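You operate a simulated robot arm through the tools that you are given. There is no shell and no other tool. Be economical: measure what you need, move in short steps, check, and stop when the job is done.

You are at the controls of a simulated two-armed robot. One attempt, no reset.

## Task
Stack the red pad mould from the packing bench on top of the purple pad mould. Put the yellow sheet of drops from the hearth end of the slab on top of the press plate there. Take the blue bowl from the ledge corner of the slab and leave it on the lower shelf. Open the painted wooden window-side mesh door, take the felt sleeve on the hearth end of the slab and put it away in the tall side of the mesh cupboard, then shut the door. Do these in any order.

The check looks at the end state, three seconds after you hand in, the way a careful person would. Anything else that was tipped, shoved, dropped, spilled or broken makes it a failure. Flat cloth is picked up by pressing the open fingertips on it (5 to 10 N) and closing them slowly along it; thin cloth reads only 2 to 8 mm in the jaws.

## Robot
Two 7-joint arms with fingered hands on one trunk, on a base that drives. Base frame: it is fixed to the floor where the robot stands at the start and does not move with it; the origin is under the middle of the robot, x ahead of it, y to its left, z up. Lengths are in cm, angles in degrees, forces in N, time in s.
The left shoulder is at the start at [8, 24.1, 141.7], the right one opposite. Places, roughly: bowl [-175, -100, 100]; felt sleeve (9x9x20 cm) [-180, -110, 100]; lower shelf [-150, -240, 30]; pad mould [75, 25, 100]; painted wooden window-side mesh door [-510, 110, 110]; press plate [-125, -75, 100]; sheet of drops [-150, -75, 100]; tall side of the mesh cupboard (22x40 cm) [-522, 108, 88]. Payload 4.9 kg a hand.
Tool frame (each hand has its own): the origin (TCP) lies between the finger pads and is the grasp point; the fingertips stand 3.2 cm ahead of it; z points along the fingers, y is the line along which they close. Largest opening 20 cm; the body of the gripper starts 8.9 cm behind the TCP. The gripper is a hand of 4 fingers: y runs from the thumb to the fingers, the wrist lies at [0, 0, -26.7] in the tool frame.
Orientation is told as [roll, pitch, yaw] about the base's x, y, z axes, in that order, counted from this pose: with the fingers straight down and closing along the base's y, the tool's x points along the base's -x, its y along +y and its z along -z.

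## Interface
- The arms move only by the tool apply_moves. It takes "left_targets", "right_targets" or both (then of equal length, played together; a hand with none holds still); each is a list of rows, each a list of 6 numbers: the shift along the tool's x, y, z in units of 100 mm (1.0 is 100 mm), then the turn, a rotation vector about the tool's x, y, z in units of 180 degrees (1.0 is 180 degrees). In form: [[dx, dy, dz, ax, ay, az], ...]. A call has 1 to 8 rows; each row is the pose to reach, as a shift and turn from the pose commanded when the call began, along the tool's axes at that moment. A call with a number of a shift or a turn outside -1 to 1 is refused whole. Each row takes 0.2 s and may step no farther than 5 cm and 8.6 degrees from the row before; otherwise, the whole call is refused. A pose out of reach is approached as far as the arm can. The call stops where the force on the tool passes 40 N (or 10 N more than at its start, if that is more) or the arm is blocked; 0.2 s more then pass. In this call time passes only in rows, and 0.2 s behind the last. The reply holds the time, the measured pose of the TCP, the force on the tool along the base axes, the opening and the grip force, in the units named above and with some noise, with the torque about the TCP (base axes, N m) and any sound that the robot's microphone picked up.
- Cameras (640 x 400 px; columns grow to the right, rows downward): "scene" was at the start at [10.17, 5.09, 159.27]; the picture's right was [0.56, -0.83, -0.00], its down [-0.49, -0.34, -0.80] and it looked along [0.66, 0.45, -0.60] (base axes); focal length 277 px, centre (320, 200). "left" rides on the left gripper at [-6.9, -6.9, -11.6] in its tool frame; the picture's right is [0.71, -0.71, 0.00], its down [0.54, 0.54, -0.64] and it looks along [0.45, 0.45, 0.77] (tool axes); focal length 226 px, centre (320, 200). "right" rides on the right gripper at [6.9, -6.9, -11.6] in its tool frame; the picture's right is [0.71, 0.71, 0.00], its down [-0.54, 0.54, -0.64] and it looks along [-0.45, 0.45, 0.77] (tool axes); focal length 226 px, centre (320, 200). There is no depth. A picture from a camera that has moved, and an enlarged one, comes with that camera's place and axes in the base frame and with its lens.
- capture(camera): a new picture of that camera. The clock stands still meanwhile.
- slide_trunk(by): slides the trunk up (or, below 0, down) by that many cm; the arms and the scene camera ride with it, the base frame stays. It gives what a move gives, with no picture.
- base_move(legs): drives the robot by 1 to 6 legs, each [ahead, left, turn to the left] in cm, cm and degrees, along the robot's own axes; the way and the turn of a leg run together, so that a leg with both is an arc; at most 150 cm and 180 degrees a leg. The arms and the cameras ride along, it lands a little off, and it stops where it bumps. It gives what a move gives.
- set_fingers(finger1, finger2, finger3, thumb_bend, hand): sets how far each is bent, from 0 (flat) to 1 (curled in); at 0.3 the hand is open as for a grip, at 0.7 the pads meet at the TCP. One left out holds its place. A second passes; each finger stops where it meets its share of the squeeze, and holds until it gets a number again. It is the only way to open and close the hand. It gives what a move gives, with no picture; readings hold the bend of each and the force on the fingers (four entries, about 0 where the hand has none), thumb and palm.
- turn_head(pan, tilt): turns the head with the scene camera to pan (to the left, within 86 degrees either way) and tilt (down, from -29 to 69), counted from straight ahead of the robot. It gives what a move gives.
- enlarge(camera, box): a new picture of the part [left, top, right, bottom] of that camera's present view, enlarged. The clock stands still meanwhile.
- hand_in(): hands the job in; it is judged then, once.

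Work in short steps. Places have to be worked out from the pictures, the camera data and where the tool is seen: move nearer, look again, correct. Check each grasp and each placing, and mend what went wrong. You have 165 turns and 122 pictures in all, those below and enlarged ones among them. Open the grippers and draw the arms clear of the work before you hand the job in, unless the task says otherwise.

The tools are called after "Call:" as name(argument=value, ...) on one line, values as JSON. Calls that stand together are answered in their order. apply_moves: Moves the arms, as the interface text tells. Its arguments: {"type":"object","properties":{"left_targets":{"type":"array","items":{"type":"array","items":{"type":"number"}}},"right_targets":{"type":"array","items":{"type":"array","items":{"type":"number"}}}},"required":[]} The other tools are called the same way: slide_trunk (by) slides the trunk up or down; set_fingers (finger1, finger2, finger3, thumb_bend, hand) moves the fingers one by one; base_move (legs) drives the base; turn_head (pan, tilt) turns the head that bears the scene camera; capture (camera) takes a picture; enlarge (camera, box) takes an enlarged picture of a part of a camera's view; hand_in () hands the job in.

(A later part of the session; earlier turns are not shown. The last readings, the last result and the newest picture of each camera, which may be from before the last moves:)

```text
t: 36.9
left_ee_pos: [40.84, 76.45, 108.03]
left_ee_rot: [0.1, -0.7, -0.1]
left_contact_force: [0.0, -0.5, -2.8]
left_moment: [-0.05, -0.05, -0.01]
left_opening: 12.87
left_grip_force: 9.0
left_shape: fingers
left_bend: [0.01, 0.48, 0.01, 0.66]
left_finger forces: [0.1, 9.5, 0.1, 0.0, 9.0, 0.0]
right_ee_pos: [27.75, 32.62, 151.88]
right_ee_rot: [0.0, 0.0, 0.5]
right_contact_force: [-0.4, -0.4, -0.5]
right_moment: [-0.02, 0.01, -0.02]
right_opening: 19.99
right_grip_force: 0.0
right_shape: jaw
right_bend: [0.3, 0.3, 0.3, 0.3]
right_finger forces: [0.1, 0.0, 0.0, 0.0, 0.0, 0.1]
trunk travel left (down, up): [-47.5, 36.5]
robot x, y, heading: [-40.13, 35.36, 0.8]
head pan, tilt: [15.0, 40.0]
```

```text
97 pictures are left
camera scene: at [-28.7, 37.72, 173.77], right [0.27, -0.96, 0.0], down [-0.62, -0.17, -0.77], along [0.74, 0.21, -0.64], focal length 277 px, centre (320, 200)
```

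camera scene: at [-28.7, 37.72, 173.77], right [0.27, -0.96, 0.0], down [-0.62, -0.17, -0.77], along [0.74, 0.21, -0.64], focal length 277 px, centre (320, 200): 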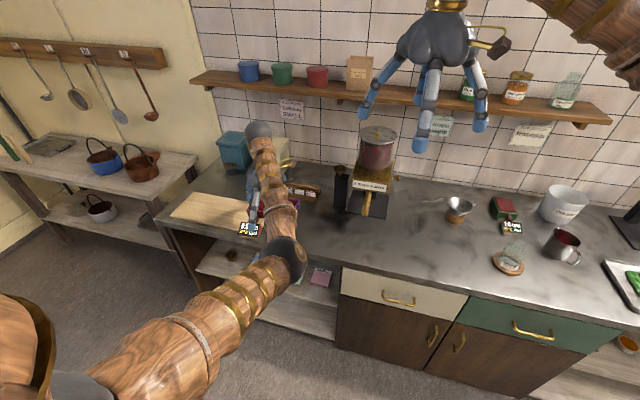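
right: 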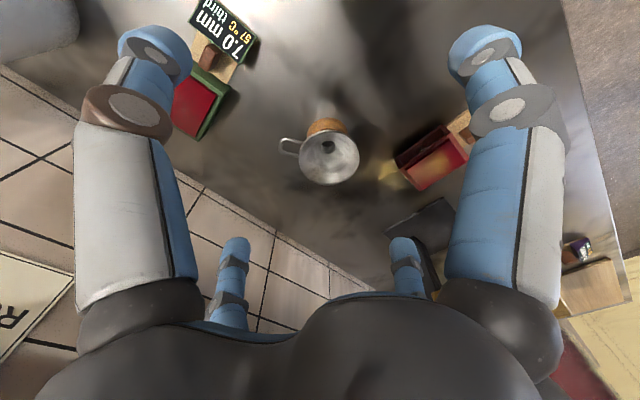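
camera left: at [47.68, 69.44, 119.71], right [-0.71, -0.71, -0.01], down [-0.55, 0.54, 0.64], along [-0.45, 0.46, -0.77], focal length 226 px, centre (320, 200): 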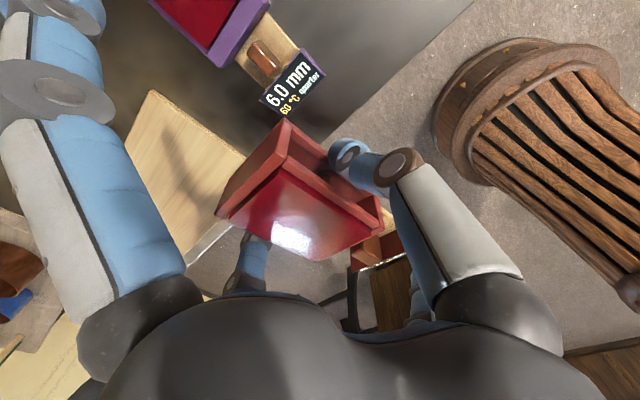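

Grip steady. Drive forward to hover over the purple mould (target TCP ≈ [57.6, 75]).

Call:
base_move(legs=[[17, -1.5, -0.7]])

Call:
capture(camera="left")

Call:
enlarge(camera="scene", box=[160, 100, 360, 260])

```text
t: 38.4
left_ee_pos: [57.6, 74.08, 108.2]
left_ee_rot: [0.0, -0.8, -0.7]
left_contact_force: [-0.4, -0.4, -2.8]
left_moment: [-0.08, -0.1, 0.01]
left_opening: 12.87
left_grip_force: 8.9
left_shape: fingers
left_bend: [0.01, 0.48, 0.01, 0.66]
left_finger forces: [0.0, 9.3, 0.0, 0.0, 9.1, 0.0]
right_ee_pos: [44.02, 30.66, 152.12]
right_ee_rot: [0.0, -0.2, -0.1]
right_contact_force: [-0.7, 0.8, -0.1]
right_moment: [0.01, -0.05, -0.03]
right_opening: 19.99
right_grip_force: 0.1
right_shape: jaw
right_bend: [0.3, 0.3, 0.3, 0.3]
right_finger forces: [0.0, 0.0, 0.1, 0.0, 0.0, 0.1]
trunk travel left (down, up): [-47.5, 36.5]
robot x, y, heading: [-23.4, 33.8, -0.3]
head pan, tilt: [15.0, 40.0]
```

```text
96 pictures are left
camera left: at [64.43, 67.18, 119.91], right [-0.72, -0.7, -0.01], down [-0.54, 0.55, 0.64], along [-0.44, 0.46, -0.77], focal length 226 px, centre (320, 200)
```

left: 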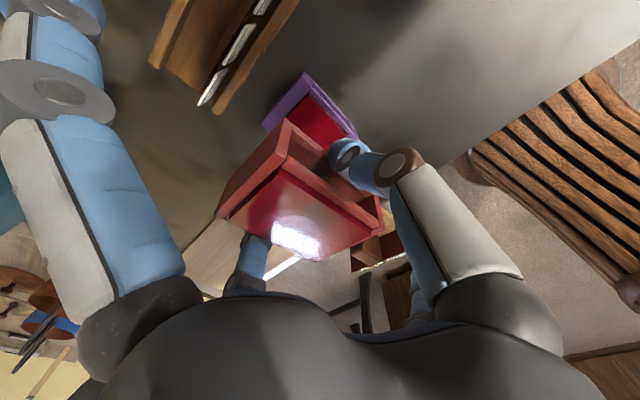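

```text
2.50 times, centred on (260, 180) of scene
camera zoom: at [-12.45, 36.39, 173.81], right [0.26, -0.97, 0.0], down [-0.62, -0.17, -0.77], along [0.74, 0.2, -0.64], focal length 693 px, centre (470, 250)
```

zoom: 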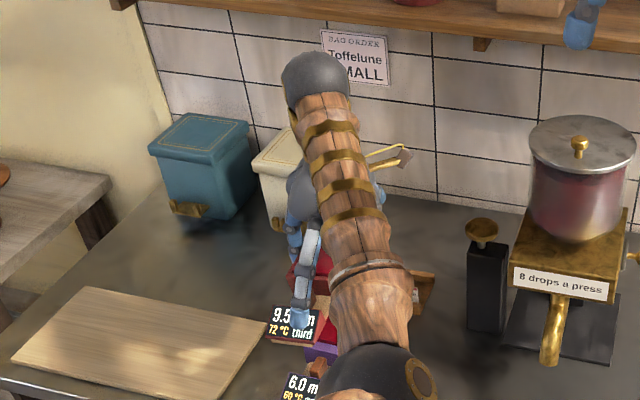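

Purple centre ≈[57.6, 76.2]; the red one hangs centred ≈[58.3, 75.4]. Shift −0.7/+0.8 and lower 10 cm by trunk.

Call:
apply_moves(left_targets=[[0.07, 0.08, 0, 0, 0, 0]])

Call:
slide_trunk(by=-9.5)

Call:
capture(camera="left")

Call:
enlarge(camera="scene", box=[160, 100, 360, 260])

```text
t: 38.8
left_ee_pos: [57.13, 75.02, 108.08]
left_ee_rot: [0.1, -0.6, -0.7]
left_contact_force: [-0.3, -0.2, -3.0]
left_moment: [-0.06, -0.06, -0.04]
left_opening: 12.87
left_grip_force: 9.7
left_shape: fingers
left_bend: [0.01, 0.48, 0.01, 0.66]
left_finger forces: [0.1, 9.4, 0.0, 0.0, 9.1, 0.0]
right_ee_pos: [44.47, 30.67, 151.95]
right_ee_rot: [0.0, 0.1, -0.1]
right_contact_force: [0.0, 0.2, 0.8]
right_moment: [-0.01, -0.01, -0.01]
right_opening: 20.01
right_grip_force: 0.0
right_shape: jaw
right_bend: [0.3, 0.3, 0.3, 0.3]
right_finger forces: [0.0, 0.0, 0.0, 0.0, 0.0, 0.2]
trunk travel left (down, up): [-47.5, 36.5]
robot x, y, heading: [-22.82, 33.93, 0.1]
head pan, tilt: [15.0, 40.0]
```

```text
t: 40.1
left_ee_pos: [57.32, 74.83, 98.5]
left_ee_rot: [0.1, -0.7, -0.7]
left_contact_force: [-0.5, 0.3, -2.4]
left_moment: [-0.09, -0.06, -0.01]
left_opening: 12.87
left_grip_force: 9.0
left_shape: fingers
left_bend: [0.01, 0.48, 0.01, 0.66]
left_finger forces: [0.1, 9.4, 0.1, 0.0, 9.1, 0.0]
right_ee_pos: [44.16, 30.63, 142.41]
right_ee_rot: [0.1, 0.0, 0.0]
right_contact_force: [-0.3, -0.3, 0.2]
right_moment: [0.0, 0.01, 0.01]
right_opening: 19.98
right_grip_force: 0.0
right_shape: jaw
right_bend: [0.3, 0.3, 0.3, 0.3]
right_finger forces: [0.0, 0.1, 0.0, 0.0, 0.1, 0.0]
trunk travel left (down, up): [-38.0, 46.0]
robot x, y, heading: [-23.17, 33.91, -0.2]
head pan, tilt: [15.0, 40.0]
```

```text
94 pictures are left
camera left: at [64.0, 67.92, 110.22], right [-0.72, -0.7, -0.01], down [-0.54, 0.55, 0.64], along [-0.44, 0.46, -0.77], focal length 226 px, centre (320, 200)
```

left: 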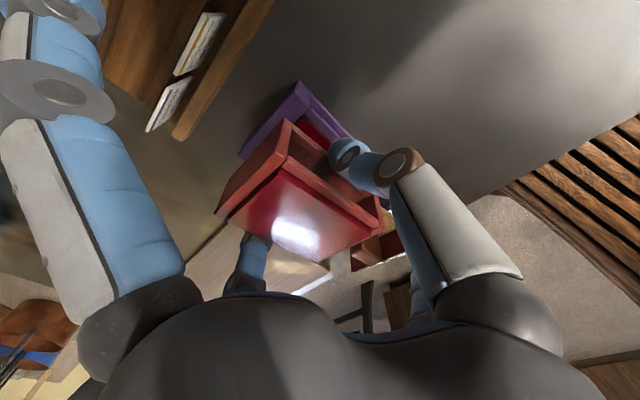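

```text
2.50 times, centred on (260, 180) of scene
camera zoom: at [-12.07, 36.35, 164.28], right [0.26, -0.97, 0.0], down [-0.62, -0.17, -0.77], along [0.74, 0.2, -0.64], focal length 693 px, centre (470, 250)
```

zoom: 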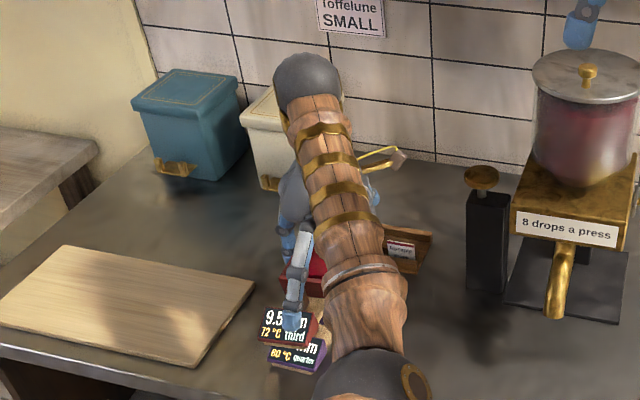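

Corners coincide well ([62.6, 72] vs [62.5, 72.1]). Lower gently toward contact.

Call:
apply_moves(left_targets=[[0, 0, 0.15, 0, 0, 0], [0, 0, 0.27, 0, 0, 0], [0, 0, 0.33, 0, 0, 0]])

Call:
capture(camera="left")

```text
t: 40.9
left_ee_pos: [57.36, 74.8, 95.42]
left_ee_rot: [0.1, -0.9, -0.8]
left_contact_force: [-0.9, -5.8, 22.0]
left_moment: [0.04, 0.37, 0.05]
left_opening: 12.83
left_grip_force: 13.2
left_shape: fingers
left_bend: [0.01, 0.47, 0.0, 0.66]
left_finger forces: [0.1, 8.2, 2.2, 0.1, 16.4, 0.0]
right_ee_pos: [44.06, 30.32, 142.52]
right_ee_rot: [0.2, 0.0, -0.1]
right_contact_force: [0.2, 0.2, 0.4]
right_moment: [-0.02, -0.03, 0.01]
right_opening: 19.96
right_grip_force: 0.0
right_shape: jaw
right_bend: [0.3, 0.3, 0.3, 0.3]
right_finger forces: [0.0, 0.1, 0.0, 0.0, 0.0, 0.0]
trunk travel left (down, up): [-38.0, 46.0]
robot x, y, heading: [-23.21, 34.17, -0.1]
head pan, tilt: [15.0, 40.0]
```

```text
92 pictures are left
camera left: at [63.96, 67.68, 107.23], right [-0.72, -0.7, -0.01], down [-0.54, 0.55, 0.64], along [-0.44, 0.46, -0.77], focal length 226 px, centre (320, 200)
```

left: 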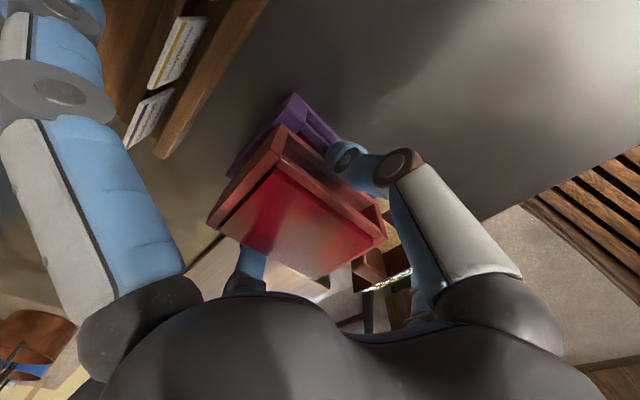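

Contact at TCP z 95.4, close to the expected stack height. Ease 2 mm up, then open thumb and finger2 together.

Call:
apply_moves(left_targets=[[0, 0, -0.02, 0, 0, 0]])

Call:
set_fingers(hand="left", finger2=0.38, thumb_bend=0.38)

Call:
capture(camera="left")

```text
t: 41.3
left_ee_pos: [57.33, 74.85, 95.41]
left_ee_rot: [0.1, -0.7, -0.8]
left_contact_force: [0.9, -6.5, 15.7]
left_moment: [-0.04, 0.13, 0.06]
left_opening: 12.83
left_grip_force: 12.6
left_shape: fingers
left_bend: [0.01, 0.47, 0.0, 0.66]
left_finger forces: [0.0, 8.2, 1.0, 0.0, 15.7, 0.0]
right_ee_pos: [44.26, 30.44, 142.3]
right_ee_rot: [0.1, 0.1, -0.1]
right_contact_force: [0.7, 0.4, -0.2]
right_moment: [-0.01, 0.01, 0.0]
right_opening: 19.99
right_grip_force: 0.0
right_shape: jaw
right_bend: [0.3, 0.3, 0.3, 0.3]
right_finger forces: [0.0, 0.0, 0.0, 0.0, 0.0, 0.0]
trunk travel left (down, up): [-38.0, 46.0]
robot x, y, heading: [-23.02, 34.04, -0.0]
head pan, tilt: [15.0, 40.0]
```

```text
t: 42.3
left_ee_pos: [57.31, 74.94, 95.47]
left_ee_rot: [0.0, -0.7, -0.6]
left_contact_force: [-0.3, -0.4, 1.2]
left_moment: [-0.02, 0.07, 0.0]
left_opening: 15.32
left_grip_force: 0.6
left_shape: fingers
left_bend: [0.01, 0.38, 0.0, 0.38]
left_finger forces: [0.0, 0.1, 0.8, 0.0, 0.1, 0.0]
right_ee_pos: [44.31, 30.55, 142.35]
right_ee_rot: [0.0, 0.0, 0.0]
right_contact_force: [-0.1, -0.6, 1.0]
right_moment: [0.04, -0.04, -0.01]
right_opening: 20.0
right_grip_force: 0.0
right_shape: jaw
right_bend: [0.3, 0.3, 0.3, 0.3]
right_finger forces: [0.0, 0.0, 0.0, 0.0, 0.0, 0.1]
trunk travel left (down, up): [-38.0, 46.0]
robot x, y, heading: [-23.08, 33.75, 0.0]
head pan, tilt: [15.0, 40.0]
```

```text
91 pictures are left
camera left: at [64.04, 67.92, 107.08], right [-0.72, -0.7, -0.01], down [-0.54, 0.55, 0.64], along [-0.44, 0.46, -0.77], focal length 226 px, centre (320, 200)
```

left: 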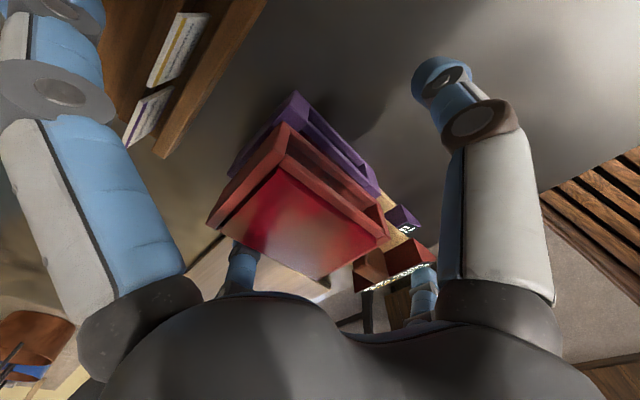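

Red rests on purple, released. Raise straight up with the trunk and inspect.

Call:
slide_trunk(by=22)

Call:
capture(camera="left")

```text
t: 44.6
left_ee_pos: [57.39, 74.91, 117.37]
left_ee_rot: [0.1, -0.8, -0.7]
left_contact_force: [-1.2, -0.8, 0.6]
left_moment: [-0.02, 0.02, -0.01]
left_opening: 15.34
left_grip_force: 0.0
left_shape: fingers
left_bend: [0.01, 0.38, 0.0, 0.38]
left_finger forces: [0.1, 0.0, 0.1, 0.0, 0.1, 0.0]
right_ee_pos: [44.28, 30.69, 164.27]
right_ee_rot: [0.0, 0.0, -0.2]
right_contact_force: [-0.8, 0.1, -1.0]
right_moment: [-0.02, 0.01, 0.0]
right_opening: 19.98
right_grip_force: 0.1
right_shape: jaw
right_bend: [0.3, 0.3, 0.3, 0.3]
right_finger forces: [0.0, 0.0, 0.1, 0.1, 0.0, 0.1]
trunk travel left (down, up): [-60.0, 24.0]
robot x, y, heading: [-23.25, 33.91, 0.0]
head pan, tilt: [15.0, 40.0]
```

```text
90 pictures are left
camera left: at [64.07, 67.9, 129.07], right [-0.72, -0.7, -0.01], down [-0.54, 0.55, 0.64], along [-0.44, 0.46, -0.77], focal length 226 px, centre (320, 200)
```

left: 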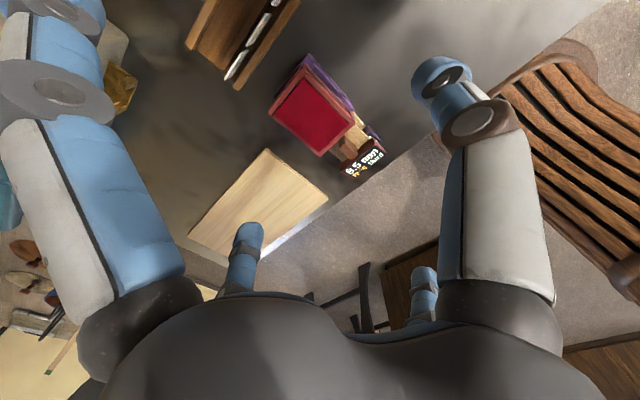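

The stack looks sound. Now pull the left hand in, back away from the bench and look behind for the slab.

Call:
base_move(legs=[[-25, 0, 0]])

Call:
apply_moves(left_targets=[[0.4, 0, -0.2, 0, 0, 0], [0.8, 0, -0.4, 0, 0, 0], [1, 0, -0.6, 0, 0, 0]], right_targets=[[0.2, -0.3, 0, 0, 0, 0], [0.4, -0.6, 0, 0, 0, 0], [0.5, -1, 0, 0, 0, 0]])

Call:
apply_moves(left_targets=[[0.4, 0, -0.2, 0, 0, 0], [0.8, 0, -0.4, 0, 0, 0], [1, 0, -0.6, 0, 0, 0]], right_targets=[[0.2, -0.3, 0, 0, 0, 0], [0.4, -0.6, 0, 0, 0, 0], [0.5, -1, 0, 0, 0, 0]])

Call:
turn_head(pan=-86, tilt=25)

Call:
capture(camera="scene")

```text
t: 46.4
left_ee_pos: [32.87, 74.93, 117.09]
left_ee_rot: [0.2, -0.5, -0.7]
left_contact_force: [0.6, 0.3, -0.1]
left_moment: [0.03, 0.01, -0.03]
left_opening: 15.31
left_grip_force: 0.2
left_shape: fingers
left_bend: [0.01, 0.38, 0.0, 0.38]
left_finger forces: [0.0, 0.0, 0.0, 0.1, 0.0, 0.0]
right_ee_pos: [20.03, 30.63, 164.0]
right_ee_rot: [0.0, 0.3, -0.1]
right_contact_force: [0.3, -0.3, 0.3]
right_moment: [0.02, 0.04, 0.02]
right_opening: 19.99
right_grip_force: 0.1
right_shape: jaw
right_bend: [0.3, 0.3, 0.3, 0.3]
right_finger forces: [0.0, 0.0, 0.1, 0.0, 0.0, 0.0]
trunk travel left (down, up): [-60.0, 24.0]
robot x, y, heading: [-48.17, 34.02, -0.1]
head pan, tilt: [15.0, 40.0]
```

```text
t: 47.2
left_ee_pos: [22.36, 74.77, 123.47]
left_ee_rot: [0.2, -0.7, -0.7]
left_contact_force: [-0.2, 0.0, 0.1]
left_moment: [0.04, -0.03, -0.02]
left_opening: 15.33
left_grip_force: 0.0
left_shape: fingers
left_bend: [0.01, 0.38, 0.0, 0.38]
left_finger forces: [0.0, 0.0, 0.0, 0.1, 0.0, 0.0]
right_ee_pos: [14.05, 20.19, 164.37]
right_ee_rot: [0.2, 0.0, -0.1]
right_contact_force: [-0.8, -0.5, 0.8]
right_moment: [0.05, -0.02, -0.01]
right_opening: 20.01
right_grip_force: 0.0
right_shape: jaw
right_bend: [0.3, 0.3, 0.3, 0.3]
right_finger forces: [0.1, 0.0, 0.0, 0.1, 0.0, 0.0]
trunk travel left (down, up): [-60.0, 24.0]
robot x, y, heading: [-48.08, 33.76, 0.1]
head pan, tilt: [15.0, 40.0]
```

```text
t: 48.0
left_ee_pos: [12.16, 74.92, 129.6]
left_ee_rot: [0.3, -0.7, -0.7]
left_contact_force: [-0.2, -0.2, 0.0]
left_moment: [-0.02, 0.0, 0.01]
left_opening: 15.34
left_grip_force: 0.2
left_shape: fingers
left_bend: [0.01, 0.38, 0.0, 0.38]
left_finger forces: [0.0, 0.1, 0.0, 0.1, 0.1, 0.1]
right_ee_pos: [8.7, 10.4, 164.52]
right_ee_rot: [0.2, -0.1, -0.1]
right_contact_force: [-0.6, -0.7, -0.5]
right_moment: [0.02, -0.01, -0.01]
right_opening: 19.98
right_grip_force: 0.0
right_shape: jaw
right_bend: [0.3, 0.3, 0.3, 0.3]
right_finger forces: [0.1, 0.1, 0.0, 0.0, 0.0, 0.0]
trunk travel left (down, up): [-60.0, 24.0]
robot x, y, heading: [-48.4, 34.08, -0.2]
head pan, tilt: [15.0, 40.0]
```

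```text
t: 49.8
left_ee_pos: [12.52, 75.19, 129.28]
left_ee_rot: [0.1, -0.7, -0.8]
left_contact_force: [0.6, 0.1, 0.9]
left_moment: [0.07, 0.0, 0.0]
left_opening: 15.33
left_grip_force: 0.1
left_shape: fingers
left_bend: [0.01, 0.38, 0.0, 0.38]
left_finger forces: [0.0, 0.0, 0.1, 0.1, 0.1, 0.0]
right_ee_pos: [9.11, 10.6, 164.59]
right_ee_rot: [0.0, 0.1, -0.1]
right_contact_force: [0.4, 0.4, -0.4]
right_moment: [0.01, 0.01, 0.02]
right_opening: 20.0
right_grip_force: 0.0
right_shape: jaw
right_bend: [0.3, 0.3, 0.3, 0.3]
right_finger forces: [0.0, 0.0, 0.0, 0.1, 0.0, 0.0]
trunk travel left (down, up): [-60.0, 24.0]
robot x, y, heading: [-48.37, 33.88, -0.2]
head pan, tilt: [-85.9, 25.0]
```

```text
89 pictures are left
camera scene: at [-44.54, 24.95, 188.6], right [-1.0, -0.07, 0.0], down [-0.03, 0.42, -0.91], along [0.06, -0.9, -0.42], focal length 277 px, centre (320, 200)
```

scene: 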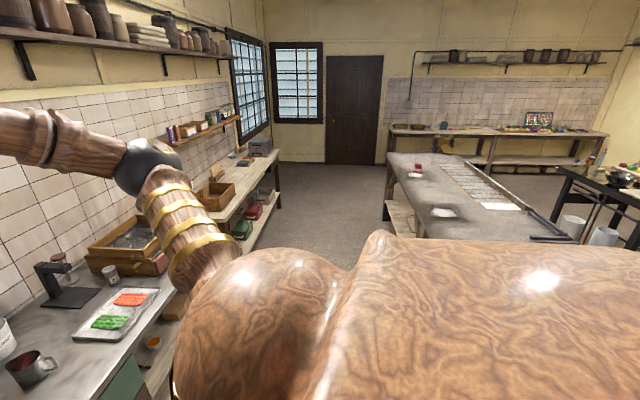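

The slab lies ahead-right at x≈−106 and beyond. Turn the robot right toward it and look again.

Call:
base_move(legs=[[0, 0, -130]])

Call:
turn_head(pan=0, tilt=25)

Call:
capture(camera="scene")

```text
t: 55.6
left_ee_pos: [-56.72, -38.91, 129.38]
left_ee_rot: [0.1, -0.7, -131.6]
left_contact_force: [-0.7, 0.2, -0.2]
left_moment: [-0.02, -0.01, -0.01]
left_opening: 15.31
left_grip_force: 0.0
left_shape: fingers
left_bend: [0.01, 0.38, 0.0, 0.38]
left_finger forces: [0.0, 0.1, 0.0, 0.0, 0.0, 0.0]
right_ee_pos: [-103.2, 5.9, 164.41]
right_ee_rot: [0.0, 0.0, -130.9]
right_contact_force: [0.5, -0.4, 0.3]
right_moment: [-0.02, 0.02, 0.02]
right_opening: 19.97
right_grip_force: 0.0
right_shape: jaw
right_bend: [0.3, 0.3, 0.3, 0.3]
right_finger forces: [0.0, 0.0, 0.0, 0.0, 0.1, 0.0]
trunk travel left (down, up): [-60.0, 24.0]
robot x, y, heading: [-48.03, 34.07, -131.0]
head pan, tilt: [-85.9, 25.0]
```

```text
t: 57.2
left_ee_pos: [-56.62, -38.66, 129.31]
left_ee_rot: [0.1, -0.7, -131.5]
left_contact_force: [0.2, 1.1, 0.6]
left_moment: [0.02, -0.02, 0.03]
left_opening: 15.33
left_grip_force: 0.2
left_shape: fingers
left_bend: [0.01, 0.38, 0.0, 0.38]
left_finger forces: [0.1, 0.1, 0.0, 0.1, 0.0, 0.0]
right_ee_pos: [-103.26, 5.89, 164.59]
right_ee_rot: [0.1, 0.1, -130.9]
right_contact_force: [-0.1, 0.3, -0.2]
right_moment: [0.01, -0.01, 0.02]
right_opening: 19.99
right_grip_force: 0.0
right_shape: jaw
right_bend: [0.3, 0.3, 0.3, 0.3]
right_finger forces: [0.0, 0.1, 0.0, 0.0, 0.1, 0.0]
trunk travel left (down, up): [-60.0, 24.0]
robot x, y, heading: [-48.17, 33.87, -131.1]
head pan, tilt: [0.0, 25.0]
```

```text
88 pictures are left
camera scene: at [-56.3, 24.89, 188.6], right [-0.76, 0.65, 0.0], down [0.28, 0.32, -0.91], along [-0.59, -0.69, -0.42], focal length 277 px, centre (320, 200)
```

scene: 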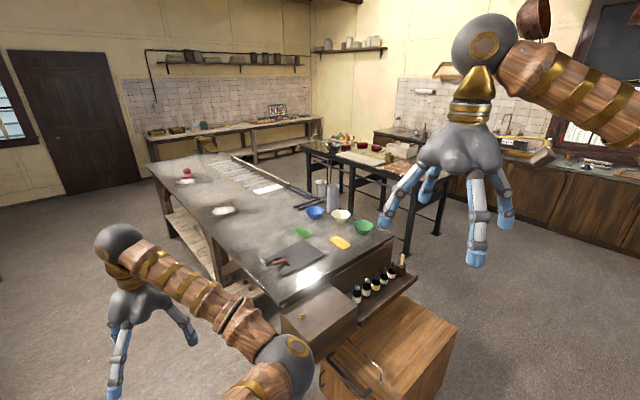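

Clear view: press plate ≈[-133,-87], yellow sheet ≈[-163,-80], blue bowl ≈[-174,-119], sleeve near [-192,-118]; slab spans x −191…−106, y −340…−59. I'll go stand on its +x side facing −x.

Call:
base_move(legs=[[0, 0, -49], [0, 120, 0], [14, 0, 0]])

Call:
turn_head(pan=0, tilt=38)

Call:
capture(camera="scene")

```text
t: 66.4
left_ee_pos: [-123.84, -126.01, 129.5]
left_ee_rot: [0.1, -0.9, 178.4]
left_contact_force: [-0.1, -0.5, 0.7]
left_moment: [0.0, 0.05, -0.03]
left_opening: 15.35
left_grip_force: 0.0
left_shape: fingers
left_bend: [0.01, 0.38, 0.0, 0.38]
left_finger forces: [0.0, 0.0, 0.0, 0.1, 0.1, 0.1]
right_ee_pos: [-119.39, -61.51, 164.68]
right_ee_rot: [0.0, -0.1, 179.1]
right_contact_force: [1.2, -0.6, 0.5]
right_moment: [0.04, 0.03, -0.01]
right_opening: 19.99
right_grip_force: 0.0
right_shape: jaw
right_bend: [0.3, 0.3, 0.3, 0.3]
right_finger forces: [0.1, 0.1, 0.0, 0.1, 0.1, 0.0]
trunk travel left (down, up): [-60.0, 24.0]
robot x, y, heading: [-63.0, -85.79, 178.8]
head pan, tilt: [0.0, 25.0]
```

```text
t: 67.2
left_ee_pos: [-124.13, -125.96, 129.36]
left_ee_rot: [0.2, -0.7, 178.4]
left_contact_force: [-0.3, -0.8, -0.2]
left_moment: [-0.02, -0.03, 0.0]
left_opening: 15.34
left_grip_force: 0.0
left_shape: fingers
left_bend: [0.01, 0.38, 0.0, 0.38]
left_finger forces: [0.0, 0.0, 0.0, 0.1, 0.0, 0.0]
right_ee_pos: [-119.74, -61.63, 164.49]
right_ee_rot: [0.0, 0.1, 179.0]
right_contact_force: [0.5, -0.3, -0.4]
right_moment: [0.04, -0.01, -0.01]
right_opening: 19.99
right_grip_force: 0.0
right_shape: jaw
right_bend: [0.3, 0.3, 0.3, 0.3]
right_finger forces: [0.1, 0.1, 0.1, 0.0, 0.0, 0.0]
trunk travel left (down, up): [-60.0, 24.0]
robot x, y, heading: [-63.12, -86.2, 179.1]
head pan, tilt: [0.0, 38.0]
```

```text
87 pictures are left
camera scene: at [-74.64, -85.38, 186.58], right [0.02, 1.0, 0.0], down [0.62, -0.01, -0.79], along [-0.79, 0.01, -0.62], focal length 277 px, centre (320, 200)
```

scene: 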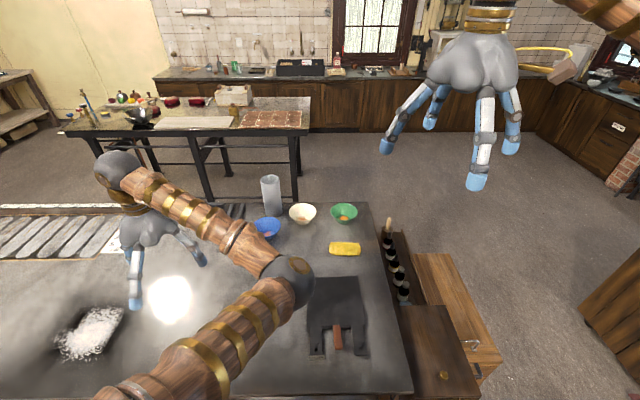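

Good overview. Zoom on the working corner.

Call:
enlarge(camera="scene", box=[240, 165, 430, 285])

Call:
enlarge(camera="scene", box=[270, 225, 470, 375])

```text
3.33 times, centred on (335, 225) of scene
camera zoom: at [-74.64, -85.38, 186.58], right [0.02, 1.0, 0.0], down [0.62, -0.01, -0.79], along [-0.79, 0.01, -0.62], focal length 924 px, centre (270, 117)
```

zoom: 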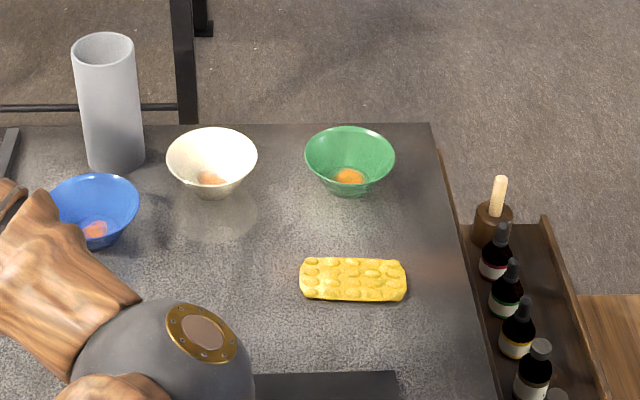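

```text
2.67 times, centred on (370, 300) of scene
camera zoom: at [-74.64, -85.38, 186.58], right [0.02, 1.0, 0.0], down [0.62, -0.01, -0.79], along [-0.79, 0.01, -0.62], focal length 739 px, centre (187, -67)
```

zoom: 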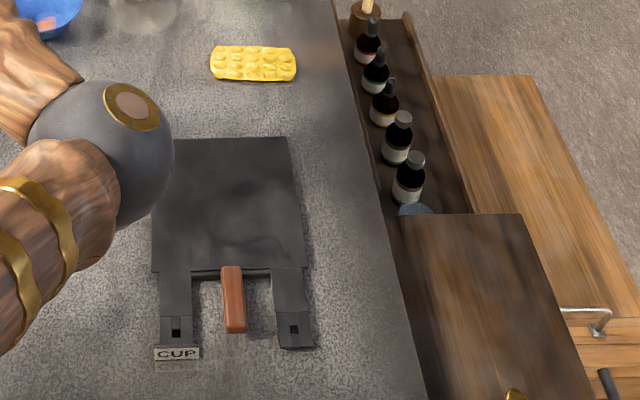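

Sheet ≈ centre [-161.5,-73] (7×14 cm), plate ≈ x −145…−124, y −90…−69. I'll use the left hand from a spot opposite them; step right 33 and ahead 7.

Call:
base_move(legs=[[0, -33, 0.9], [7, 0, 0]])

Call:
set_fingers(hand="left", finger1=0.38, finger2=0.15, finger3=0.38, thumb_bend=0.15)

Call:
apply_moves(left_targets=[[-0.4, 0, 0, 0, 0, 0], [-0.8, 0, 0, 0, 0, 0], [-1, 0, 0, 0, 0, 0]])

Call:
apply_moves(left_targets=[[-0.4, 0, 0, 0, 0, 0], [-0.8, 0, 0, 0, 0, 0], [-1, 0, 0, 0, 0, 0]])

Call:
capture(camera="scene")

Call:
capture(camera="left")

```text
t: 70.0
left_ee_pos: [-128.51, -95.25, 129.86]
left_ee_rot: [-0.1, -1.2, 180.0]
left_contact_force: [0.7, 0.4, 0.5]
left_moment: [0.01, 0.14, 0.03]
left_opening: 15.3
left_grip_force: 0.0
left_shape: fingers
left_bend: [0.01, 0.38, 0.0, 0.38]
left_finger forces: [0.0, 0.1, 0.1, 0.0, 0.0, 0.0]
right_ee_pos: [-125.27, -30.63, 165.08]
right_ee_rot: [-0.1, -0.4, -179.5]
right_contact_force: [1.7, 0.5, 1.1]
right_moment: [0.01, 0.16, -0.03]
right_opening: 19.95
right_grip_force: 0.1
right_shape: jaw
right_bend: [0.3, 0.3, 0.3, 0.3]
right_finger forces: [0.0, 0.0, 0.0, 0.0, 0.1, 0.0]
trunk travel left (down, up): [-60.0, 24.0]
robot x, y, heading: [-69.38, -52.98, -179.3]
head pan, tilt: [0.0, 38.0]
```

```text
t: 71.0
left_ee_pos: [-130.03, -95.07, 129.18]
left_ee_rot: [0.2, -0.5, 180.0]
left_contact_force: [-1.0, -0.2, 0.4]
left_moment: [0.01, -0.05, 0.01]
left_opening: 14.6
left_grip_force: 0.1
left_shape: fingers
left_bend: [0.38, 0.15, 0.38, 0.15]
left_finger forces: [0.1, 0.1, 0.0, 0.0, 0.1, 0.1]
right_ee_pos: [-127.34, -30.5, 164.46]
right_ee_rot: [0.1, 0.2, -179.5]
right_contact_force: [0.4, 0.3, 1.0]
right_moment: [0.0, -0.04, -0.01]
right_opening: 19.99
right_grip_force: 0.1
right_shape: jaw
right_bend: [0.3, 0.3, 0.3, 0.3]
right_finger forces: [0.1, 0.1, 0.0, 0.0, 0.1, 0.0]
trunk travel left (down, up): [-60.0, 24.0]
robot x, y, heading: [-69.43, -52.94, -179.6]
head pan, tilt: [0.0, 38.0]
```

```text
t: 71.8
left_ee_pos: [-139.7, -94.97, 129.42]
left_ee_rot: [0.1, -0.6, 179.9]
left_contact_force: [-0.1, 0.4, -0.2]
left_moment: [0.0, -0.02, -0.03]
left_opening: 14.65
left_grip_force: 0.0
left_shape: fingers
left_bend: [0.38, 0.15, 0.38, 0.15]
left_finger forces: [0.1, 0.0, 0.1, 0.0, 0.1, 0.0]
right_ee_pos: [-126.97, -30.43, 164.54]
right_ee_rot: [0.0, 0.1, -179.5]
right_contact_force: [-0.3, -0.7, -0.4]
right_moment: [-0.01, -0.04, 0.01]
right_opening: 19.99
right_grip_force: 0.1
right_shape: jaw
right_bend: [0.3, 0.3, 0.3, 0.3]
right_finger forces: [0.0, 0.0, 0.0, 0.1, 0.0, 0.0]
trunk travel left (down, up): [-60.0, 24.0]
robot x, y, heading: [-69.5, -53.59, -179.5]
head pan, tilt: [0.0, 38.0]
```

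```text
t: 72.6
left_ee_pos: [-149.59, -95.0, 129.81]
left_ee_rot: [0.1, -0.7, -180.0]
left_contact_force: [-0.3, 0.1, -0.1]
left_moment: [-0.02, 0.03, 0.01]
left_opening: 14.63
left_grip_force: 0.0
left_shape: fingers
left_bend: [0.38, 0.15, 0.38, 0.15]
left_finger forces: [0.0, 0.0, 0.0, 0.1, 0.2, 0.0]
right_ee_pos: [-126.89, -30.46, 164.64]
right_ee_rot: [0.0, 0.0, -179.5]
right_contact_force: [0.0, 0.5, -0.6]
right_moment: [0.0, -0.03, 0.04]
right_opening: 19.99
right_grip_force: 0.1
right_shape: jaw
right_bend: [0.3, 0.3, 0.3, 0.3]
right_finger forces: [0.1, 0.0, 0.0, 0.0, 0.0, 0.0]
trunk travel left (down, up): [-60.0, 24.0]
robot x, y, heading: [-69.69, -52.72, -179.6]
head pan, tilt: [0.0, 38.0]
```

```text
84 pictures are left
camera scene: at [-81.12, -53.18, 186.57], right [-0.01, 1.0, 0.0], down [0.62, 0.01, -0.79], along [-0.79, -0.01, -0.62], focal length 277 px, centre (320, 200)
```

scene: 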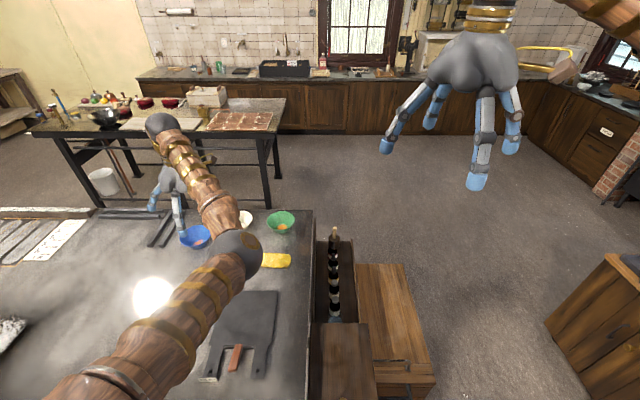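

```text
83 pictures are left
camera left: at [-156.29, -88.14, 141.4], right [0.71, 0.71, -0.01], down [0.55, -0.54, 0.64], along [0.45, -0.46, -0.77], focal length 226 px, centre (320, 200)
```

left: 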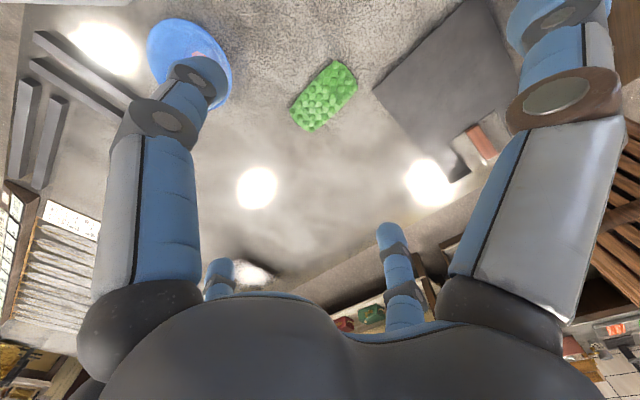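

Comparing views, the slab surface is ≈94–95, so sheet centre is ≈[-156.3,-73] and plate centre ≈[-131.8,-79.5]. Shift base right 22, hand ahead 6.7.

Call:
base_move(legs=[[0, -22, 0]])

Call:
apply_moves(left_targets=[[-0.3, 0, 0.3, 0, 0, 0], [-0.66, 0, 0.7, 0, 0, 0], [-0.66, 0, 1, 0, 0, 0]])

Call:
capture(camera="left")

```text
t: 74.2
left_ee_pos: [-149.63, -74.16, 129.47]
left_ee_rot: [-0.1, -0.7, -179.8]
left_contact_force: [-1.1, -1.4, -0.2]
left_moment: [0.07, 0.06, 0.0]
left_opening: 14.63
left_grip_force: 0.1
left_shape: fingers
left_bend: [0.38, 0.15, 0.38, 0.15]
left_finger forces: [0.0, 0.0, 0.1, 0.1, 0.0, 0.0]
right_ee_pos: [-127.14, -9.66, 164.71]
right_ee_rot: [-0.3, -0.1, -179.3]
right_contact_force: [0.1, 0.6, -0.2]
right_moment: [0.07, -0.01, 0.01]
right_opening: 20.0
right_grip_force: 0.0
right_shape: jaw
right_bend: [0.3, 0.3, 0.3, 0.3]
right_finger forces: [0.1, 0.1, 0.0, 0.0, 0.0, 0.1]
trunk travel left (down, up): [-60.0, 24.0]
robot x, y, heading: [-69.98, -31.61, -179.3]
head pan, tilt: [0.0, 38.0]
```

```text
refused: row 2 steps farther than a row can; nothing moved
```

```text
82 pictures are left
camera left: at [-156.37, -67.33, 141.28], right [0.7, 0.71, -0.01], down [0.55, -0.54, 0.64], along [0.45, -0.45, -0.77], focal length 226 px, centre (320, 200)
```

left: 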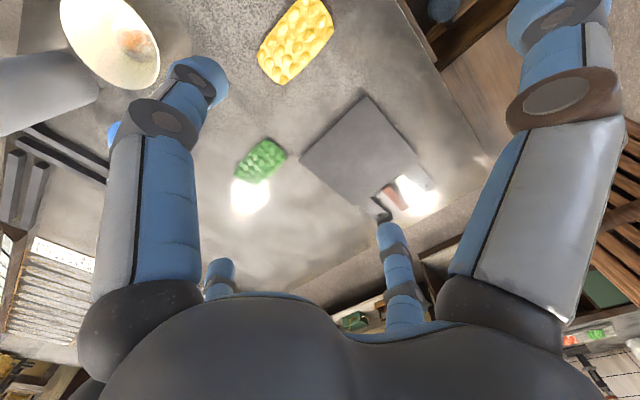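

Left camera confirms sheet centre [-156.7,-73]. Set fingers for a four-sided grasp, align, and lower by trunk.

Call:
set_fingers(hand="left", finger1=0.42, finger2=0.3, finger3=0.42, thumb_bend=0.3)

Call:
apply_moves(left_targets=[[-0.35, -0.06, 0.1, 0, 0.004, 0], [-0.7, -0.12, 0.2, 0, 0.004, 0]])

Call:
slide_trunk(by=-21)

Call:
capture(camera="left")

Call:
capture(camera="scene")

```text
t: 75.2
left_ee_pos: [-149.62, -73.41, 129.72]
left_ee_rot: [0.2, -0.7, -179.9]
left_contact_force: [0.1, -0.3, 0.5]
left_moment: [-0.03, 0.0, 0.02]
left_opening: 12.15
left_grip_force: 0.0
left_shape: fingers
left_bend: [0.42, 0.3, 0.42, 0.3]
left_finger forces: [0.1, 0.1, 0.1, 0.0, 0.1, 0.0]
right_ee_pos: [-127.1, -8.94, 164.6]
right_ee_rot: [0.0, 0.0, -179.3]
right_contact_force: [0.9, 0.2, -1.4]
right_moment: [-0.01, -0.02, -0.06]
right_opening: 19.97
right_grip_force: 0.0
right_shape: jaw
right_bend: [0.3, 0.3, 0.3, 0.3]
right_finger forces: [0.1, 0.0, 0.0, 0.0, 0.0, 0.0]
trunk travel left (down, up): [-60.0, 24.0]
robot x, y, heading: [-69.44, -31.68, -179.6]
head pan, tilt: [0.0, 38.0]
```

```text
t: 75.8
left_ee_pos: [-156.71, -72.75, 127.42]
left_ee_rot: [0.1, 0.2, -179.8]
left_contact_force: [-0.3, 0.0, -0.2]
left_moment: [0.02, -0.03, 0.0]
left_opening: 12.16
left_grip_force: 0.0
left_shape: fingers
left_bend: [0.42, 0.3, 0.42, 0.3]
left_finger forces: [0.0, 0.0, 0.0, 0.1, 0.1, 0.1]
right_ee_pos: [-127.38, -9.23, 164.44]
right_ee_rot: [0.0, 0.1, -179.3]
right_contact_force: [-0.5, 0.1, 0.3]
right_moment: [0.02, -0.05, -0.01]
right_opening: 19.98
right_grip_force: 0.0
right_shape: jaw
right_bend: [0.3, 0.3, 0.3, 0.3]
right_finger forces: [0.0, 0.0, 0.0, 0.0, 0.0, 0.1]
trunk travel left (down, up): [-60.0, 24.0]
robot x, y, heading: [-69.69, -31.77, -179.3]
head pan, tilt: [0.0, 38.0]
```

```text
t: 78.1
left_ee_pos: [-156.58, -72.54, 106.7]
left_ee_rot: [0.1, 0.0, -179.8]
left_contact_force: [0.2, 0.3, -0.3]
left_moment: [0.01, 0.03, 0.02]
left_opening: 12.15
left_grip_force: 0.1
left_shape: fingers
left_bend: [0.42, 0.3, 0.42, 0.3]
left_finger forces: [0.1, 0.0, 0.0, 0.0, 0.1, 0.0]
right_ee_pos: [-127.09, -9.07, 143.62]
right_ee_rot: [0.1, 0.0, -179.3]
right_contact_force: [0.0, -0.8, -0.1]
right_moment: [-0.01, 0.03, 0.01]
right_opening: 20.01
right_grip_force: 0.0
right_shape: jaw
right_bend: [0.3, 0.3, 0.3, 0.3]
right_finger forces: [0.1, 0.0, 0.0, 0.0, 0.0, 0.1]
trunk travel left (down, up): [-39.0, 45.0]
robot x, y, heading: [-69.66, -31.89, -179.2]
head pan, tilt: [0.0, 38.0]
```

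```text
81 pictures are left
camera left: at [-163.43, -65.72, 118.37], right [0.7, 0.71, 0.0], down [0.54, -0.54, 0.64], along [0.46, -0.45, -0.77], focal length 226 px, centre (320, 200)
```

left: 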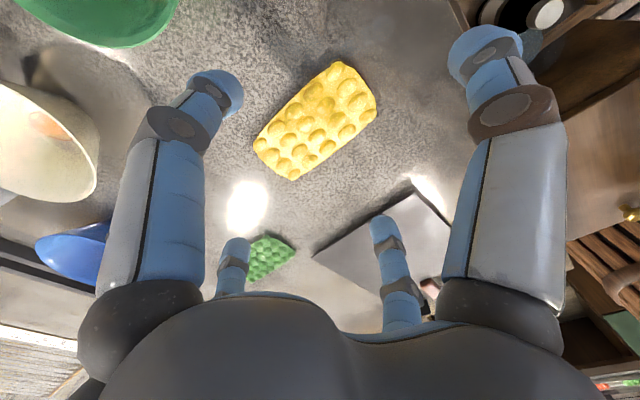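

```text
80 pictures are left
camera scene: at [-81.33, -31.64, 165.58], right [-0.01, 1.0, 0.0], down [0.62, 0.01, -0.79], along [-0.79, -0.01, -0.62], focal length 277 px, centre (320, 200)
```

scene: 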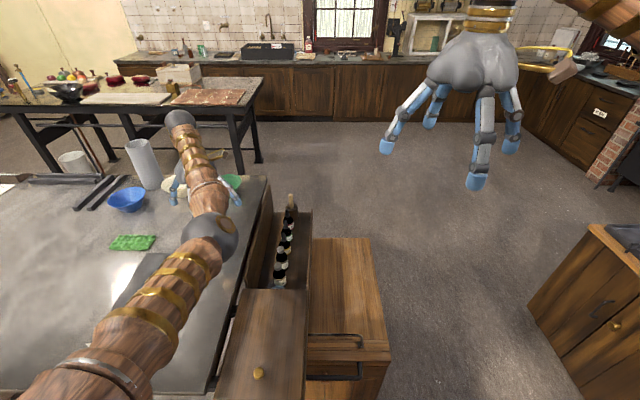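

Centred (sheet ≈[-157.3,-72.2]). Lower with the arm to near the slab.

Call:
apply_moves(left_targets=[[-0.03, -0.02, 0.3, 0, 0, 0], [-0.05, -0.03, 0.6, 0, 0, 0], [-0.05, -0.03, 0.75, 0, 0, 0], [-0.05, -0.03, 0.83, 0, 0, 0]])

Call:
capture(camera="left")

```text
t: 79.1
left_ee_pos: [-157.05, -72.22, 98.36]
left_ee_rot: [0.2, 0.0, -179.8]
left_contact_force: [-0.2, 1.1, 0.4]
left_moment: [-0.01, 0.04, 0.01]
left_opening: 12.15
left_grip_force: 0.1
left_shape: fingers
left_bend: [0.42, 0.3, 0.42, 0.3]
left_finger forces: [0.0, 0.0, 0.1, 0.0, 0.0, 0.1]
right_ee_pos: [-127.18, -9.13, 143.52]
right_ee_rot: [0.0, 0.1, -179.4]
right_contact_force: [-1.1, 0.2, 0.8]
right_moment: [0.03, -0.01, 0.03]
right_opening: 19.97
right_grip_force: 0.0
right_shape: jaw
right_bend: [0.3, 0.3, 0.3, 0.3]
right_finger forces: [0.1, 0.0, 0.0, 0.1, 0.0, 0.0]
trunk travel left (down, up): [-39.0, 45.0]
robot x, y, heading: [-70.0, -31.84, -179.3]
head pan, tilt: [0.0, 38.0]
```

```text
79 pictures are left
camera left: at [-163.87, -65.45, 109.97], right [0.7, 0.71, 0.0], down [0.54, -0.54, 0.64], along [0.46, -0.45, -0.76], focal length 226 px, centre (320, 200)
```

left: 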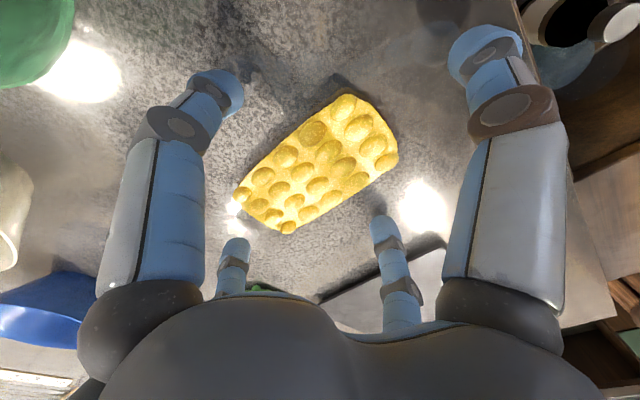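

No contact yet; keep lowering in millimetre steps until the tips touch the slab.

Call:
apply_moves(left_targets=[[-0.02, 0, 0.06, 0, 0, 0], [-0.02, 0, 0.1, 0, 0, 0], [-0.02, 0, 0.13, 0, 0, 0]])

```text
t: 80.0
left_ee_pos: [-157.56, -72.38, 98.0]
left_ee_rot: [0.2, -0.6, -179.8]
left_contact_force: [-2.9, -0.3, 23.4]
left_moment: [0.06, -2.11, -0.01]
left_opening: 12.14
left_grip_force: 11.9
left_shape: fingers
left_bend: [0.42, 0.3, 0.4, 0.3]
left_finger forces: [0.1, 0.0, 23.9, 0.0, 0.0, 0.0]
right_ee_pos: [-127.02, -9.09, 143.64]
right_ee_rot: [0.1, -0.1, -179.3]
right_contact_force: [0.4, -0.1, -0.6]
right_moment: [0.08, -0.03, -0.01]
right_opening: 19.96
right_grip_force: 0.1
right_shape: jaw
right_bend: [0.3, 0.3, 0.3, 0.3]
right_finger forces: [0.0, 0.0, 0.0, 0.1, 0.1, 0.0]
trunk travel left (down, up): [-39.0, 45.0]
robot x, y, heading: [-69.64, -31.19, -179.1]
head pan, tilt: [0.0, 38.0]
stopped in row 3 (left hand): the force on the tool passed its limit (the readings are from after the stop); the commanded pose is now the measured one
```

Finger3 presses something with 24 N. Raise 5 mm and look from the camera.

Call:
apply_moves(left_targets=[[0, 0, -0.06, 0, 0.003, 0]])

Call:
enlarge(camera="left", box=[180, 60, 480, 320])

```text
t: 80.4
left_ee_pos: [-157.43, -72.23, 97.96]
left_ee_rot: [0.2, 0.4, -179.8]
left_contact_force: [-0.3, 0.8, 3.2]
left_moment: [0.0, 0.26, -0.03]
left_opening: 12.15
left_grip_force: 1.4
left_shape: fingers
left_bend: [0.42, 0.3, 0.42, 0.3]
left_finger forces: [3.0, 0.0, 0.0, 0.0, 0.0, 0.0]
right_ee_pos: [-127.07, -9.13, 143.47]
right_ee_rot: [0.0, 0.0, -179.2]
right_contact_force: [-0.7, -0.3, 0.0]
right_moment: [-0.01, -0.01, 0.01]
right_opening: 19.99
right_grip_force: 0.1
right_shape: jaw
right_bend: [0.3, 0.3, 0.3, 0.3]
right_finger forces: [0.1, 0.1, 0.1, 0.0, 0.0, 0.0]
trunk travel left (down, up): [-39.0, 45.0]
robot x, y, heading: [-69.59, -31.84, -179.3]
head pan, tilt: [0.0, 38.0]
```

```text
1.54 times, centred on (330, 190) of left
camera zoom: at [-164.32, -65.42, 109.63], right [0.7, 0.71, 0.0], down [0.54, -0.54, 0.65], along [0.46, -0.46, -0.76], focal length 348 px, centre (305, 215)
```

zoom: 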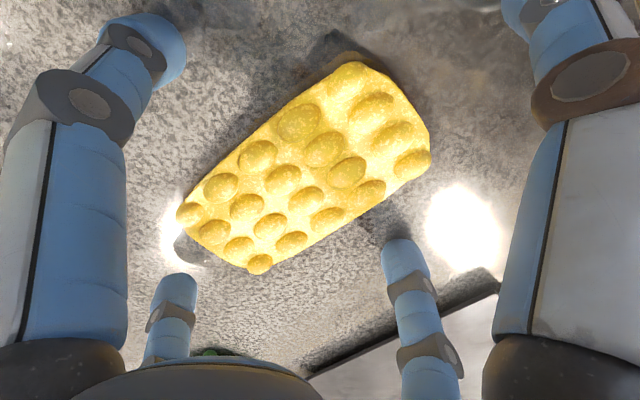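

Tips are at slab level on both sides of the sheet. Raise 2 mm and close fingers 1 and 3 moderately.

Call:
apply_moves(left_targets=[[0, 0, -0.02, 0, -0.002, 0]])

Call:
set_fingers(hand="left", finger1=0.52, finger3=0.52)

Call:
enlarge(camera="left", box=[180, 60, 480, 320])

```text
t: 80.8
left_ee_pos: [-157.25, -72.18, 98.37]
left_ee_rot: [0.3, -0.1, -179.8]
left_contact_force: [0.4, -0.8, 0.1]
left_moment: [0.04, 0.02, 0.0]
left_opening: 12.18
left_grip_force: 0.1
left_shape: fingers
left_bend: [0.42, 0.3, 0.42, 0.3]
left_finger forces: [0.1, 0.0, 0.1, 0.1, 0.0, 0.0]
right_ee_pos: [-127.04, -9.0, 143.6]
right_ee_rot: [0.0, -0.1, -179.3]
right_contact_force: [0.1, -0.1, 0.4]
right_moment: [-0.02, 0.04, 0.01]
right_opening: 20.0
right_grip_force: 0.0
right_shape: jaw
right_bend: [0.3, 0.3, 0.3, 0.3]
right_finger forces: [0.0, 0.1, 0.1, 0.0, 0.0, 0.0]
trunk travel left (down, up): [-39.0, 45.0]
robot x, y, heading: [-69.27, -31.65, -179.4]
head pan, tilt: [0.0, 38.0]
```

```text
t: 81.8
left_ee_pos: [-157.41, -72.34, 98.42]
left_ee_rot: [0.3, -0.1, -179.8]
left_contact_force: [-0.6, -0.1, -0.1]
left_moment: [0.0, -0.01, 0.0]
left_opening: 10.8
left_grip_force: 0.0
left_shape: fingers
left_bend: [0.52, 0.3, 0.52, 0.3]
left_finger forces: [0.1, 0.0, 0.1, 0.0, 0.0, 0.1]
right_ee_pos: [-127.08, -9.1, 143.54]
right_ee_rot: [0.0, 0.0, -179.3]
right_contact_force: [0.7, -0.3, -0.2]
right_moment: [0.01, 0.0, 0.02]
right_opening: 19.98
right_grip_force: 0.0
right_shape: jaw
right_bend: [0.3, 0.3, 0.3, 0.3]
right_finger forces: [0.0, 0.0, 0.0, 0.0, 0.0, 0.0]
trunk travel left (down, up): [-39.0, 45.0]
robot x, y, heading: [-69.56, -31.48, -179.3]
head pan, tilt: [0.0, 38.0]
```

```text
1.54 times, centred on (330, 190) of left
camera zoom: at [-164.23, -65.39, 110.0], right [0.7, 0.71, 0.0], down [0.54, -0.54, 0.64], along [0.45, -0.46, -0.77], focal length 348 px, centre (305, 215)
```

zoom: 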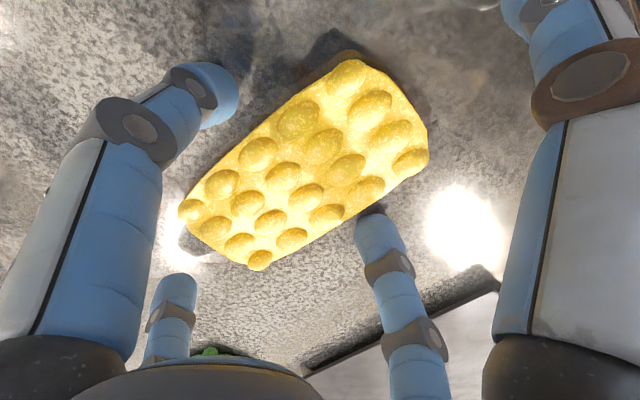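

Not touching the sheet yet. Lower 4 mm to keep the tips near the slab and close further.

Call:
apply_moves(left_targets=[[0, 0, 0.04, 0, 0, 0]])

Call:
set_fingers(hand="left", finger1=0.62, finger3=0.62)

Call:
enlarge(camera="left", box=[180, 60, 480, 320])

```text
t: 82.2
left_ee_pos: [-157.23, -72.28, 98.4]
left_ee_rot: [0.4, -0.4, -179.8]
left_contact_force: [0.1, -0.8, 11.8]
left_moment: [0.03, -0.67, -0.04]
left_opening: 10.82
left_grip_force: 5.6
left_shape: fingers
left_bend: [0.52, 0.3, 0.52, 0.3]
left_finger forces: [0.0, 0.0, 11.2, 0.0, 0.0, 0.0]
right_ee_pos: [-126.87, -9.06, 143.77]
right_ee_rot: [0.1, -0.1, -179.3]
right_contact_force: [-0.2, -0.1, 0.6]
right_moment: [-0.02, 0.01, 0.01]
right_opening: 19.99
right_grip_force: 0.0
right_shape: jaw
right_bend: [0.3, 0.3, 0.3, 0.3]
right_finger forces: [0.0, 0.1, 0.0, 0.0, 0.0, 0.0]
trunk travel left (down, up): [-39.0, 45.0]
robot x, y, heading: [-69.67, -31.74, -179.4]
head pan, tilt: [0.0, 38.0]
```

```text
t: 83.2
left_ee_pos: [-157.2, -72.29, 98.29]
left_ee_rot: [0.3, -0.3, -179.8]
left_contact_force: [3.0, -1.1, 21.7]
left_moment: [-0.01, -1.28, -0.04]
left_opening: 10.18
left_grip_force: 15.2
left_shape: fingers
left_bend: [0.59, 0.3, 0.53, 0.3]
left_finger forces: [4.5, 0.0, 25.7, 0.0, 0.0, 0.0]
right_ee_pos: [-126.77, -8.94, 143.69]
right_ee_rot: [-0.1, -0.2, -179.3]
right_contact_force: [0.2, -0.1, -0.1]
right_moment: [-0.01, 0.01, 0.01]
right_opening: 19.98
right_grip_force: 0.2
right_shape: jaw
right_bend: [0.3, 0.3, 0.3, 0.3]
right_finger forces: [0.1, 0.0, 0.0, 0.0, 0.0, 0.0]
trunk travel left (down, up): [-39.0, 45.0]
robot x, y, heading: [-69.69, -31.66, -179.2]
head pan, tilt: [0.0, 38.0]
```

```text
1.54 times, centred on (330, 190) of left
camera zoom: at [-164.02, -65.34, 109.94], right [0.7, 0.71, -0.01], down [0.55, -0.54, 0.64], along [0.45, -0.46, -0.77], focal length 348 px, centre (305, 215)
```

zoom: 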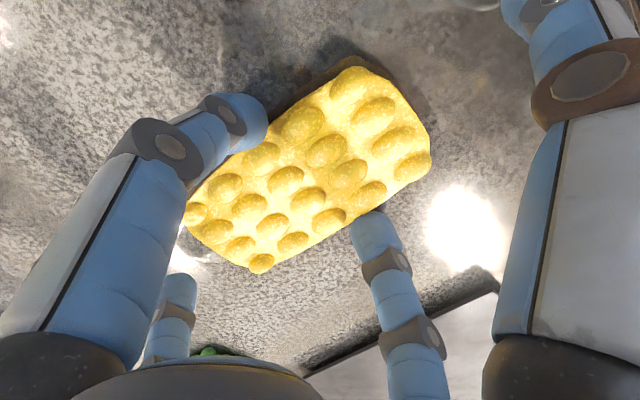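

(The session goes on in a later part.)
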